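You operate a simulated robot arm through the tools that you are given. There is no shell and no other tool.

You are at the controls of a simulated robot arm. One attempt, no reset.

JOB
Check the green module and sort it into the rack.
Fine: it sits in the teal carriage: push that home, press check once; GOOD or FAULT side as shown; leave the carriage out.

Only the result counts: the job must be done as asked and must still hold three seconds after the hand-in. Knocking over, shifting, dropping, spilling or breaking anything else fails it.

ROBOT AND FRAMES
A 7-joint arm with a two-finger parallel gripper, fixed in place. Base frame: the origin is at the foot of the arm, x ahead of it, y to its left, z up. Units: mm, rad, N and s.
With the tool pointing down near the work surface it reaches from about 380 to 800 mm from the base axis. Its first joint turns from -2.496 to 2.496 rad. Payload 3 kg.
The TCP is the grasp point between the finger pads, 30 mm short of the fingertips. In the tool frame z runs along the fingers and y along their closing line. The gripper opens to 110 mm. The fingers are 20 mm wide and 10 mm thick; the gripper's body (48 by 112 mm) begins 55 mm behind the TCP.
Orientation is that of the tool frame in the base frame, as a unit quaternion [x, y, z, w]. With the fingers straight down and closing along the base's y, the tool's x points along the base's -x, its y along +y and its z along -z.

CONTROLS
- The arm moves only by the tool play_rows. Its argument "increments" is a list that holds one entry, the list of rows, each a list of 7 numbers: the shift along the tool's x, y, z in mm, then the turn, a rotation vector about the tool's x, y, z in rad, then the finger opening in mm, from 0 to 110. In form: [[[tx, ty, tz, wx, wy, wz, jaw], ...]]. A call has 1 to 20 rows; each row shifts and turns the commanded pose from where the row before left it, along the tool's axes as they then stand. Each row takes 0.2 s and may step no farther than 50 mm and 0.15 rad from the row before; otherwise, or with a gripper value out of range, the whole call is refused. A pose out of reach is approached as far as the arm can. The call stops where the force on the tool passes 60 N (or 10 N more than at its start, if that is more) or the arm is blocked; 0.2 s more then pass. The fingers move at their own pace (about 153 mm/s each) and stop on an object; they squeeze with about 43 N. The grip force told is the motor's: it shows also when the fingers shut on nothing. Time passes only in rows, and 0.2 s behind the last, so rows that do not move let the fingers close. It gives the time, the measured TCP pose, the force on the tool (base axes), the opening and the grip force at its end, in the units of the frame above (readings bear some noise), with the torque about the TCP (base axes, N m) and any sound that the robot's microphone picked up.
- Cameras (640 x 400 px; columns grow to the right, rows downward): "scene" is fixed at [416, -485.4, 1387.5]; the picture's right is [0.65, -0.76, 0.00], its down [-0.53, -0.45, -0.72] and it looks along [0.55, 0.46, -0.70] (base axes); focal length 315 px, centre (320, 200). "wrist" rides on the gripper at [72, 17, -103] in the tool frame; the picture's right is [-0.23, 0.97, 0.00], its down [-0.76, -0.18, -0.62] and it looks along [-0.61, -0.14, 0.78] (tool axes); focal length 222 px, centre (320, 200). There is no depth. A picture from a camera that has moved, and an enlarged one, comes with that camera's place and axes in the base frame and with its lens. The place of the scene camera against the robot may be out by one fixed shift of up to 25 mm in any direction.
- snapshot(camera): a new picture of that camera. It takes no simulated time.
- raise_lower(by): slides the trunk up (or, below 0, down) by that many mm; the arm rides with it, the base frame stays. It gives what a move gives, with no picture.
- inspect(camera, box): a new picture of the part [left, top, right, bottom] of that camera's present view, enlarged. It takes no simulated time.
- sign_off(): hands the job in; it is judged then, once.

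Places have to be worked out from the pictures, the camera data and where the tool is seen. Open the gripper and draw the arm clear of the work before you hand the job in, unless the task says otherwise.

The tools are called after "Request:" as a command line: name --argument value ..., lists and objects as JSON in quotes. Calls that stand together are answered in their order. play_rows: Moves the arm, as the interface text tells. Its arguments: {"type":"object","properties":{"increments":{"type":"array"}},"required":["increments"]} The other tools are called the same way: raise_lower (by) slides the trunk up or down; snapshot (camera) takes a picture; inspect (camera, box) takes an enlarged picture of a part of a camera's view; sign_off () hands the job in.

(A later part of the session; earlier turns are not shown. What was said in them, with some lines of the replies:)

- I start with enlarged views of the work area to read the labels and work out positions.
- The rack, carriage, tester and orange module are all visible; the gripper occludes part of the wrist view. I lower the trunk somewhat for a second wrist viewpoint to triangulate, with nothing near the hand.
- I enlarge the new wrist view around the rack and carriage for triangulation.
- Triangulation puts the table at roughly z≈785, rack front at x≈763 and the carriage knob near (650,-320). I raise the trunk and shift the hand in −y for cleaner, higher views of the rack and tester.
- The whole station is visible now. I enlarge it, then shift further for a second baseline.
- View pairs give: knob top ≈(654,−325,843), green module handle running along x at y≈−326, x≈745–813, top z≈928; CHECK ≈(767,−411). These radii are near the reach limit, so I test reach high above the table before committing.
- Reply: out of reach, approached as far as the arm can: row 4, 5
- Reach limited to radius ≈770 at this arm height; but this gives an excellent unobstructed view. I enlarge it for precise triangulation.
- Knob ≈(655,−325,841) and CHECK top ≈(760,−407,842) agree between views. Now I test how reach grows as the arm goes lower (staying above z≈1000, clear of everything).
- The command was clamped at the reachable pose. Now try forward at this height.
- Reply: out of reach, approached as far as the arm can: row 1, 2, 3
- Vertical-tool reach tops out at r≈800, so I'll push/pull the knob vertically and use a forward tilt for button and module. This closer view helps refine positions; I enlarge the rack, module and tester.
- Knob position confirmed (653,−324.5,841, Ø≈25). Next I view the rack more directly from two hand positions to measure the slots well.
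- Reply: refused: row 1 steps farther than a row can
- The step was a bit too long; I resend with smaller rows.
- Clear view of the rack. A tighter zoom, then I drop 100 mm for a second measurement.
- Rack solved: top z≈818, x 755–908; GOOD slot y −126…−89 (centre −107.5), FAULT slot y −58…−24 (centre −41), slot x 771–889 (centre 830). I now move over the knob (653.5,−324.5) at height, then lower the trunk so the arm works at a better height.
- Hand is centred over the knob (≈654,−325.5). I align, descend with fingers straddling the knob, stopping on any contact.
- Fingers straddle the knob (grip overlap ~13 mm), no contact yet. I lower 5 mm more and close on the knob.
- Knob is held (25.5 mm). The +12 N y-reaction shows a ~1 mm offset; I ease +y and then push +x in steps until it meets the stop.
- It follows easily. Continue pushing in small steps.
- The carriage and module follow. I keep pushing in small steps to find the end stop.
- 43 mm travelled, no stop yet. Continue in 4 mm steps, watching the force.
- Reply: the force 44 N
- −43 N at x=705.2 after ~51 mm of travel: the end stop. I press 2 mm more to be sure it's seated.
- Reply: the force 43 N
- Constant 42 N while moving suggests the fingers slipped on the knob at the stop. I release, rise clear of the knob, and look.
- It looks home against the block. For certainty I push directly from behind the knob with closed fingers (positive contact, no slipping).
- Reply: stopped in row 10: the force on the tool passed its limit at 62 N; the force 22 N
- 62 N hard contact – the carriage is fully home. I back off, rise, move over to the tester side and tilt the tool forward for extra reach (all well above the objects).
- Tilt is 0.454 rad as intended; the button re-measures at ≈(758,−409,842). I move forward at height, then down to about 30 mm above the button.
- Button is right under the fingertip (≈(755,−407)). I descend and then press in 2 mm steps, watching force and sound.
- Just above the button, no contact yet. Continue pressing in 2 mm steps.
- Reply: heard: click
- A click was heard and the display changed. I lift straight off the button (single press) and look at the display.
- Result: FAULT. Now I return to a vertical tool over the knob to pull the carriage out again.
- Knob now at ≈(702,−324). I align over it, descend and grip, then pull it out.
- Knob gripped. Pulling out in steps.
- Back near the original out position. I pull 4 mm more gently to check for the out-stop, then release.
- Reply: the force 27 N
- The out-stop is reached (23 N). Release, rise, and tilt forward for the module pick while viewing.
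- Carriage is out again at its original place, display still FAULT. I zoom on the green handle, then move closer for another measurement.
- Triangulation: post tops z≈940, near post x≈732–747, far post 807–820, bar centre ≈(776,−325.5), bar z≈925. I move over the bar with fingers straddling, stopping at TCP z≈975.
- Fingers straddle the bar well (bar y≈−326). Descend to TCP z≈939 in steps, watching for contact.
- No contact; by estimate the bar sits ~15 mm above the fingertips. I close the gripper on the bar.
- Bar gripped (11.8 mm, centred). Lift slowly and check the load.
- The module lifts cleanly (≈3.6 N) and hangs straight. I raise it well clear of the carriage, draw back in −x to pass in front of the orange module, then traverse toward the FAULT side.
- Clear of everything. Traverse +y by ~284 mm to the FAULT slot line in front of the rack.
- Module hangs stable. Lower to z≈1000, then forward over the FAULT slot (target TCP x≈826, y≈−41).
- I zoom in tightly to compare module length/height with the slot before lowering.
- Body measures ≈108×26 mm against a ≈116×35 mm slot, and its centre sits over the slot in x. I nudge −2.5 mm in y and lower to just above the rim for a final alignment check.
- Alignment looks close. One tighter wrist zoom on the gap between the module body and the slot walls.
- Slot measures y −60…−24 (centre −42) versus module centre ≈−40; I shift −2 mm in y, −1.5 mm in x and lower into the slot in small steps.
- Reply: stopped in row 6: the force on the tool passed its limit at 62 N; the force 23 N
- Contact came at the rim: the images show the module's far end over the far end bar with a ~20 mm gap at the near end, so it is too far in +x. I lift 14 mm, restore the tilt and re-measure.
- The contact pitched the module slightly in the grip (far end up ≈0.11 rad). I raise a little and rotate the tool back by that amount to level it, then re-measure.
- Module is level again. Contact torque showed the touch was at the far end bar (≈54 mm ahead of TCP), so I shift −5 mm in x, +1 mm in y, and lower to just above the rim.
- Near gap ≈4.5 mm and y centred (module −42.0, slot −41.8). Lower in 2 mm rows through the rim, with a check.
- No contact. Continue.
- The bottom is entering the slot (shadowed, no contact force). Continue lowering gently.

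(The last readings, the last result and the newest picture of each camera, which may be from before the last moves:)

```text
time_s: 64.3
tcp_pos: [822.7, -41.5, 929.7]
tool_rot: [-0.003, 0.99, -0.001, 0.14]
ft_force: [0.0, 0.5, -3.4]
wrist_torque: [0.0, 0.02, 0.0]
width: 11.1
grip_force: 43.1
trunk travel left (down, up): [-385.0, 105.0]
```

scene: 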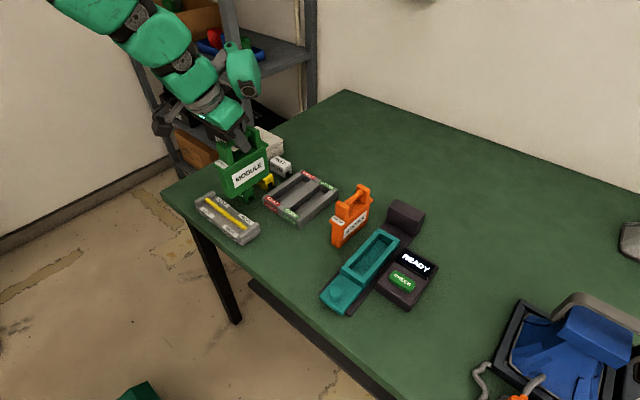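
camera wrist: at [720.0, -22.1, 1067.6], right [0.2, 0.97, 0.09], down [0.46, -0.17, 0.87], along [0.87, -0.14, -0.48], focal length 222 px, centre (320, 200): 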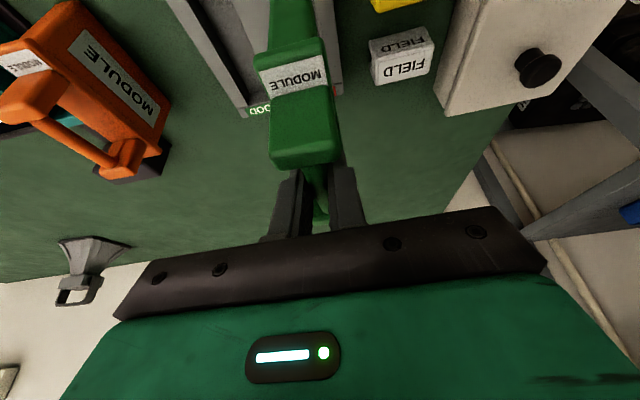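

Request:
play_rows --increments '[[[0.55, 0, 1.9, 0, 0, 0, 5], [0.55, 0, 1.9, 0, 0, 0, 5], [0.55, 0, 1.9, 0, 0, 0, 5], [0, 0, 0, 0, 0, 0, 5]]]'

Request:
inspect --camera "scene" --box '[265, 150, 335, 220]'

```text
time_s: 65.3
tcp_pos: [822.5, -43.2, 922.6]
tool_rot: [-0.003, 0.99, -0.001, 0.139]
ft_force: [-0.9, 0.1, -1.0]
wrist_torque: [0.01, -0.1, 0.04]
width: 11.2
grip_force: 42.9
trunk travel left (down, up): [-385.0, 105.0]
```

```text
5.71 times, centred on (300, 185) of scene
camera zoom: at [416.0, -485.4, 1387.5], right [0.65, -0.76, 0.0], down [-0.53, -0.45, -0.72], along [0.55, 0.46, -0.7], focal length 1798 px, centre (434, 286)
```

zoom: 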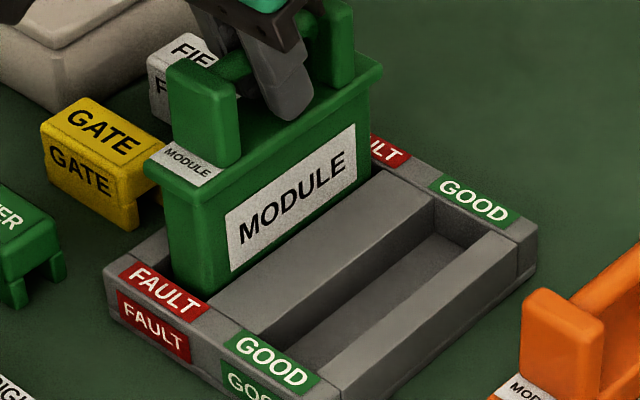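

It's well into the slot; load dropping slightly suggests first floor contact. Continue in 1 mm rows.

Request:
play_rows --increments '[[[0.28, 0, 0.96, 0, 0, 0, 5], [0.28, 0, 0.96, 0, 0, 0, 5], [0, 0, 0, 0, 0, 0, 5]]]'

```text
time_s: 66.1
tcp_pos: [821.8, -43.3, 922.7]
tool_rot: [-0.002, 0.99, -0.002, 0.142]
ft_force: [-1.8, 0.9, 15.8]
wrist_torque: [0.04, -0.83, 0.03]
width: 11.4
grip_force: 43.2
trunk travel left (down, up): [-385.0, 105.0]
```

Contact of ~16 N near the far end at TCP z 922.7. I look closely to see whether it's on the floor or caught.

Request:
inspect --camera "scene" --box '[270, 135, 330, 205]'

Request:
inspect --camera "wrist" --box '[240, 0, 380, 160]'

Request:
inspect --camera "scene" --box '[300, 150, 330, 190]'

```text
5.71 times, centred on (300, 170) of scene
camera zoom: at [416.0, -485.4, 1387.5], right [0.65, -0.76, 0.0], down [-0.53, -0.45, -0.72], along [0.55, 0.46, -0.7], focal length 1798 px, centre (434, 371)
```

zoom: 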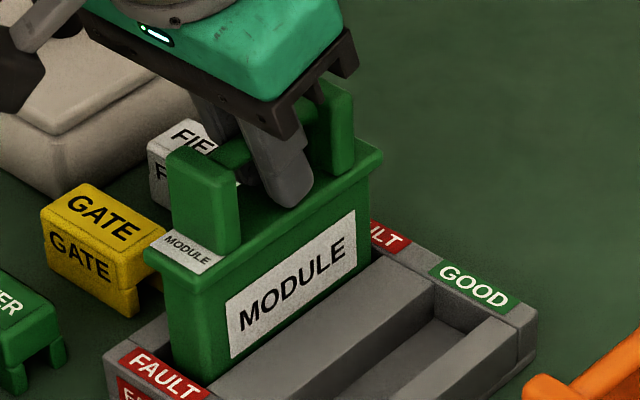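

```text
2.50 times, centred on (310, 80) of wrist
camera zoom: at [723.4, -26.2, 1003.7], right [0.21, 0.97, 0.06], down [0.56, -0.17, 0.81], along [0.8, -0.14, -0.58], focal length 555 px, centre (345, 500)
```

zoom: 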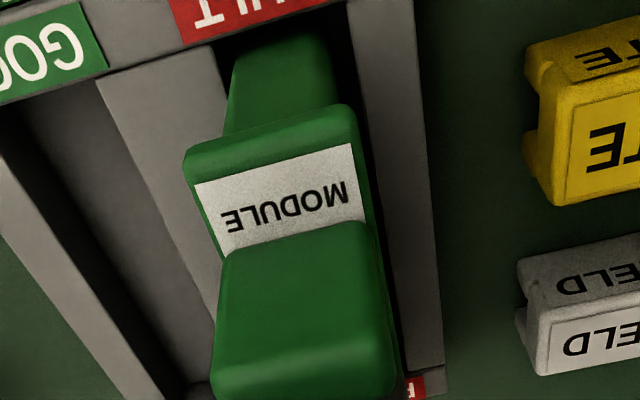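

```text
10.00 times, centred on (315, 170) of scene
camera zoom: at [416.0, -485.4, 1387.5], right [0.65, -0.76, 0.0], down [-0.53, -0.45, -0.72], along [0.55, 0.46, -0.7], focal length 3147 px, centre (370, 500)
```

zoom: 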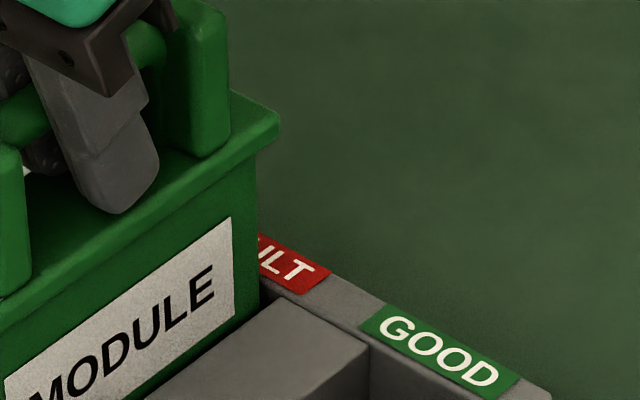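

The label line shows the module is down at the slot floor (far edge touching first). I relax the downward load slightly and open the gripper.

Request:
play_rows --increments '[[[-0.2, 0, -0.8, 0, 0, 0, 5], [0, 0, 0, 0, 0, 0, 13], [0, 0, 0, 0, 0, 0, 18], [0, 0, 0, 0, 0, 0, 30], [0, 0, 0, 0, 0, 0, 50], [0, 0, 0, 0, 0, 0, 50]]]'

Request:
inspect --camera "scene" --box '[265, 135, 335, 220]'

Request:
inspect --camera "wrist" --box '[240, 0, 380, 200]'

```text
time_s: 67.5
tcp_pos: [821.2, -42.2, 921.9]
tool_rot: [-0.002, 0.99, -0.001, 0.14]
ft_force: [-1.2, 2.0, 12.9]
wrist_torque: [0.35, 0.02, 0.04]
width: 51.0
grip_force: 0.7
trunk travel left (down, up): [-385.0, 105.0]
```

```text
4.71 times, centred on (300, 178) of scene
camera zoom: at [416.0, -485.4, 1387.5], right [0.65, -0.76, 0.0], down [-0.53, -0.45, -0.72], along [0.55, 0.46, -0.7], focal length 1481 px, centre (414, 306)
```

zoom: 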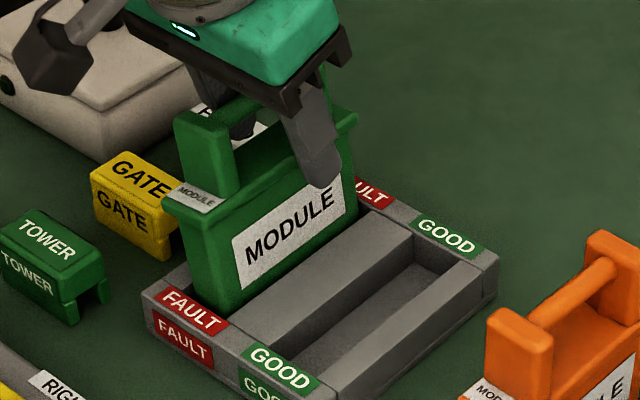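

```text
2.00 times, centred on (310, 100) of wrist
camera zoom: at [723.1, -26.3, 1002.9], right [0.21, 0.97, 0.06], down [0.56, -0.17, 0.81], along [0.8, -0.14, -0.58], focal length 444 px, centre (340, 400)
```

zoom: 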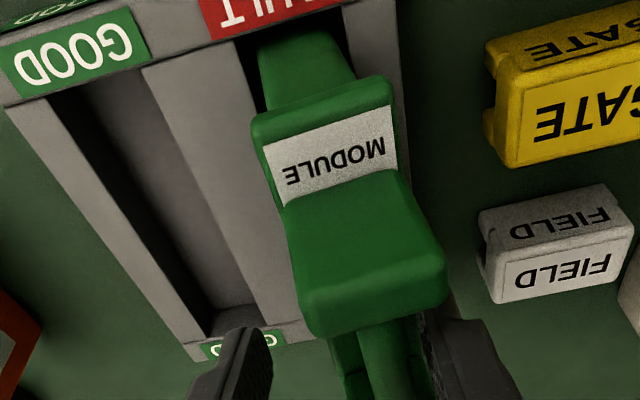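

Opening made the fingertips drag on the ledge and the module leans slightly toward +y (tips still pressing, 13 N). I lift slowly straight up so it can settle upright.

Request:
play_rows --increments '[[[-0.4, 0, -1.44, 0, 0, 0, 50], [-0.4, 0, -1.44, 0, 0, 0, 50], [0, 0, 0, 0, 0, 0, 50]]]'

Request:
inspect --camera "wrist" --box '[240, 0, 380, 200]'

Request:
inspect --camera "scene" --box '[265, 135, 335, 220]'

```text
time_s: 68.3
tcp_pos: [822.7, -43.1, 924.7]
tool_rot: [-0.002, 0.99, -0.001, 0.14]
ft_force: [0.0, 0.0, 0.1]
wrist_torque: [0.01, 0.02, 0.03]
width: 50.0
grip_force: 0.0
trunk travel left (down, up): [-385.0, 105.0]
```

```text
2.00 times, centred on (310, 100) of wrist
camera zoom: at [723.8, -26.5, 1005.1], right [0.21, 0.97, 0.06], down [0.56, -0.17, 0.81], along [0.8, -0.14, -0.58], focal length 444 px, centre (340, 400)
```

zoom: 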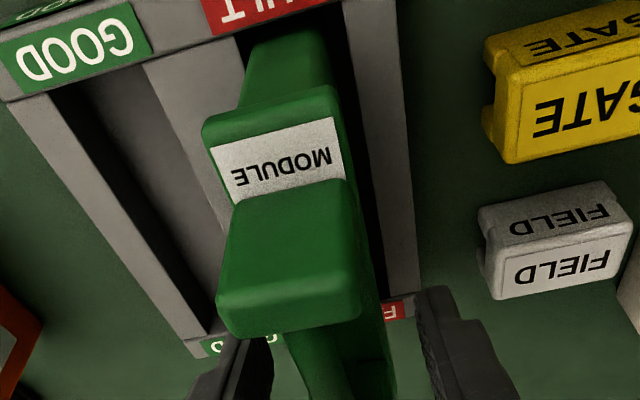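

```text
4.71 times, centred on (300, 178) of scene
camera zoom: at [416.0, -485.4, 1387.5], right [0.65, -0.76, 0.0], down [-0.53, -0.45, -0.72], along [0.55, 0.46, -0.7], focal length 1481 px, centre (414, 306)
```

zoom: 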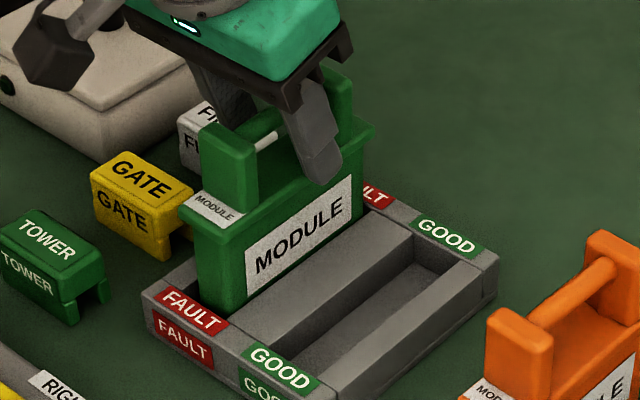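

Module has settled upright, zero force. I withdraw straight up in small steps.

Request:
play_rows --increments '[[[-0.8, 0, -2.9, 0, 0, 0, 58], [-1.4, 0, -4.8, 0, 0, 0, 58], [-2.8, 0, -9.6, 0, 0, 0, 58], [-2.8, 0, -9.6, 0, 0, 0, 58], [0, 0, 0, 0, 0, 0, 58]]]'

Request:
inspect --camera "wrist" --box '[240, 0, 380, 200]'

Request:
inspect --camera "scene" --box '[265, 135, 335, 220]'

```text
time_s: 69.5
tcp_pos: [822.1, -45.1, 953.9]
tool_rot: [-0.002, 0.99, -0.001, 0.139]
ft_force: [-0.4, 0.1, -0.1]
wrist_torque: [0.01, 0.02, 0.02]
width: 58.3
grip_force: 0.0
trunk travel left (down, up): [-385.0, 105.0]
```

```text
2.00 times, centred on (310, 100) of wrist
camera zoom: at [723.6, -26.5, 1033.9], right [0.21, 0.97, 0.06], down [0.56, -0.17, 0.81], along [0.8, -0.14, -0.58], focal length 444 px, centre (340, 400)
```

zoom: 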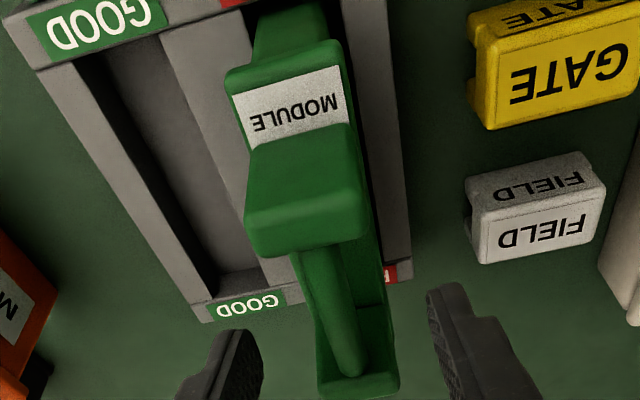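

```text
4.71 times, centred on (300, 178) of scene
camera zoom: at [416.0, -485.4, 1387.5], right [0.65, -0.76, 0.0], down [-0.53, -0.45, -0.72], along [0.55, 0.46, -0.7], focal length 1481 px, centre (414, 306)
```

zoom: 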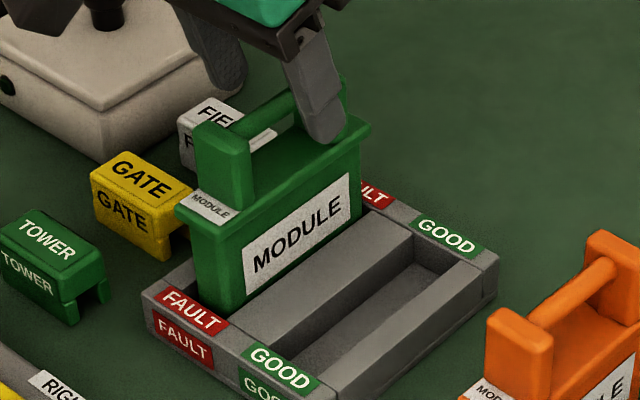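

Clear of the handle. Continue up and draw back, then verify the module and carriage.

Request:
play_rows --increments '[[[-11, 0, -38.4, 0, 0, 0, 60], [-11, 0, -38.4, 0, 0, 0, 60], [-11, 0, -38.4, 0, 0, 0, 60], [43, 0, -12.5, 0, 0, 0, 60], [43, 0, -12.5, 0, 0, 0, 60], [43, 0, -12.5, 0, 0, 0, 60], [43, 0, -12.5, 0, 0, 0, 60], [43, 0, -12.5, 0, 0, 0, 60], [0, 0, 0, 0, 0.14, 0, 60], [0, 0, 0, 0, 0.14, 0, 60], [0, 0, 0, 0, 0, 0, 60]]]'

Request:
snapshot --camera "wrist"

Request:
snapshot --camera "scene"

Request:
inspect --camera "scene" --box '[255, 140, 345, 235]'

```text
time_s: 71.9
tcp_pos: [597.2, -45.8, 1074.9]
tool_rot: [-0.002, 1.0, -0.002, 0.0]
ft_force: [1.2, -0.4, -0.2]
wrist_torque: [0.0, -0.02, 0.03]
width: 60.1
grip_force: 0.1
trunk travel left (down, up): [-385.0, 105.0]
```

```text
taken
camera wrist: at [524.2, -28.1, 1179.1], right [0.22, 0.97, 0.0], down [0.76, -0.17, 0.62], along [0.61, -0.14, -0.78], focal length 222 px, centre (320, 200)
```

wrist: 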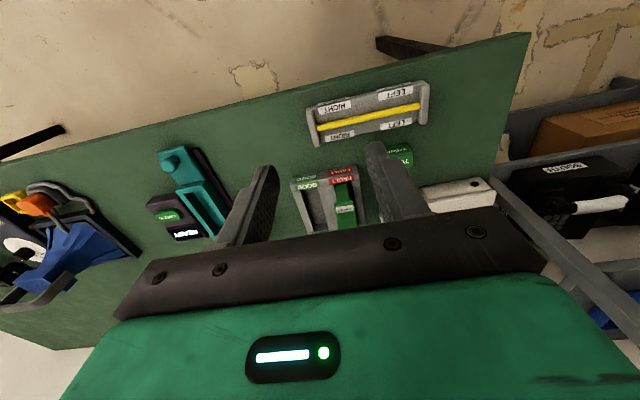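

```text
taken
```

scene: 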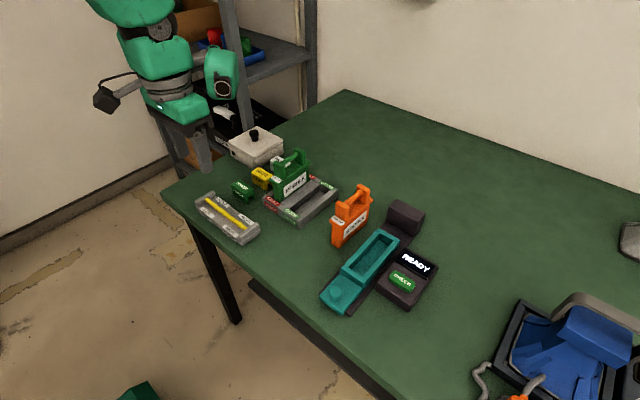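

```text
4.21 times, centred on (300, 188) of scene
camera zoom: at [416.0, -485.4, 1387.5], right [0.65, -0.76, 0.0], down [-0.53, -0.45, -0.72], along [0.55, 0.46, -0.7], focal length 1325 px, centre (404, 253)
```

zoom: 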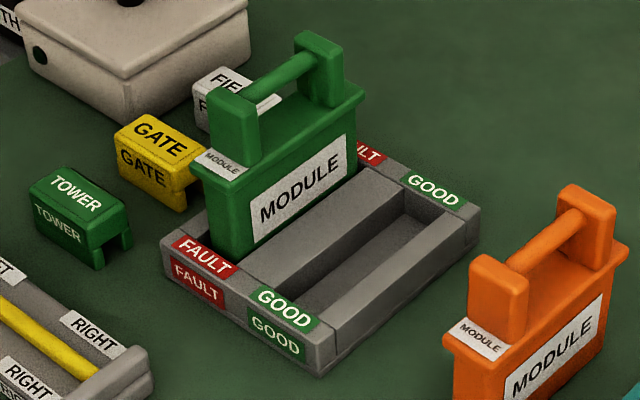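

The module stands in the FAULT slot. I zoom in to verify it's seated and level.

Request:
inspect --camera "scene" --box '[270, 145, 320, 210]'

Request:
inspect --camera "wrist" --box '[280, 150, 380, 240]'

```text
6.15 times, centred on (295, 178) of scene
camera zoom: at [416.0, -485.4, 1387.5], right [0.65, -0.76, 0.0], down [-0.53, -0.45, -0.72], along [0.55, 0.46, -0.7], focal length 1937 px, centre (474, 338)
```

zoom: 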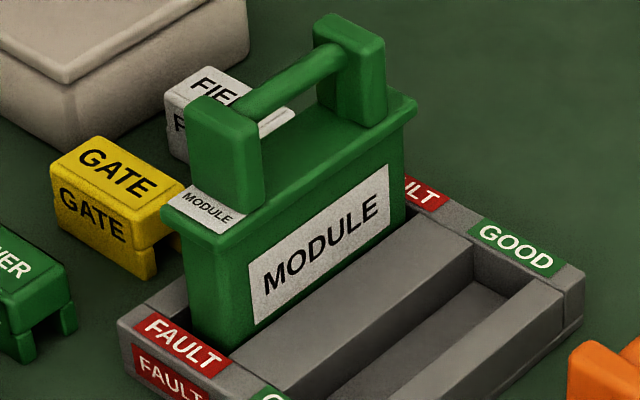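

```text
4.44 times, centred on (330, 195) of wrist
camera zoom: at [524.2, -28.1, 1179.1], right [0.22, 0.97, 0.0], down [0.76, -0.17, 0.62], along [0.61, -0.14, -0.78], focal length 987 px, centre (276, 222)
```

zoom: 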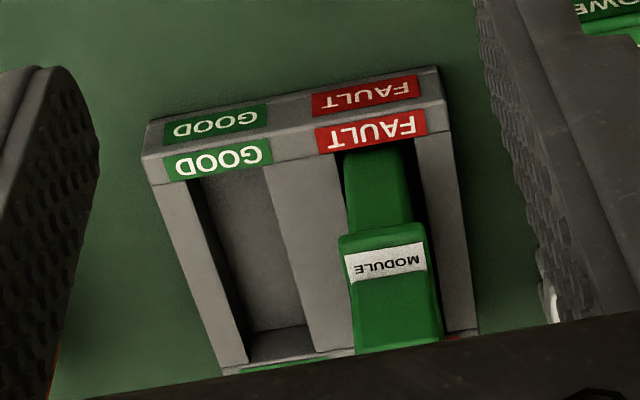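

The module sits level in the FAULT slot, the carriage is out at its stop, orange and other objects are unmoved, and the open gripper is clear. Handing in.

Request:
sign_off

```text
The job is handed in.
```

The green module tested FAULT and now stands level in the FAULT slot of the rack. I've handed the job in.

- **Check:** I pushed the teal carriage home until it met a hard stop at about 62 N. I then pressed CHECK once; it clicked and the display changed to FAULT.
- **Carriage:** I pulled it back out to its outer stop, at its original position, before lifting the module, and left it out.
- **Placement:** My first attempt to lower the module touched the far end bar of the rack and tilted the module in the grip. I lifted it, levelled it and moved it 5 mm back, and it then went in cleanly.
- **Release:** Opening the gripper briefly leaned the module toward one side. It settled upright once I lifted the fingers away.

In the final pictures the orange module and the other objects look unmoved. The gripper is open and the arm is clear of the work.
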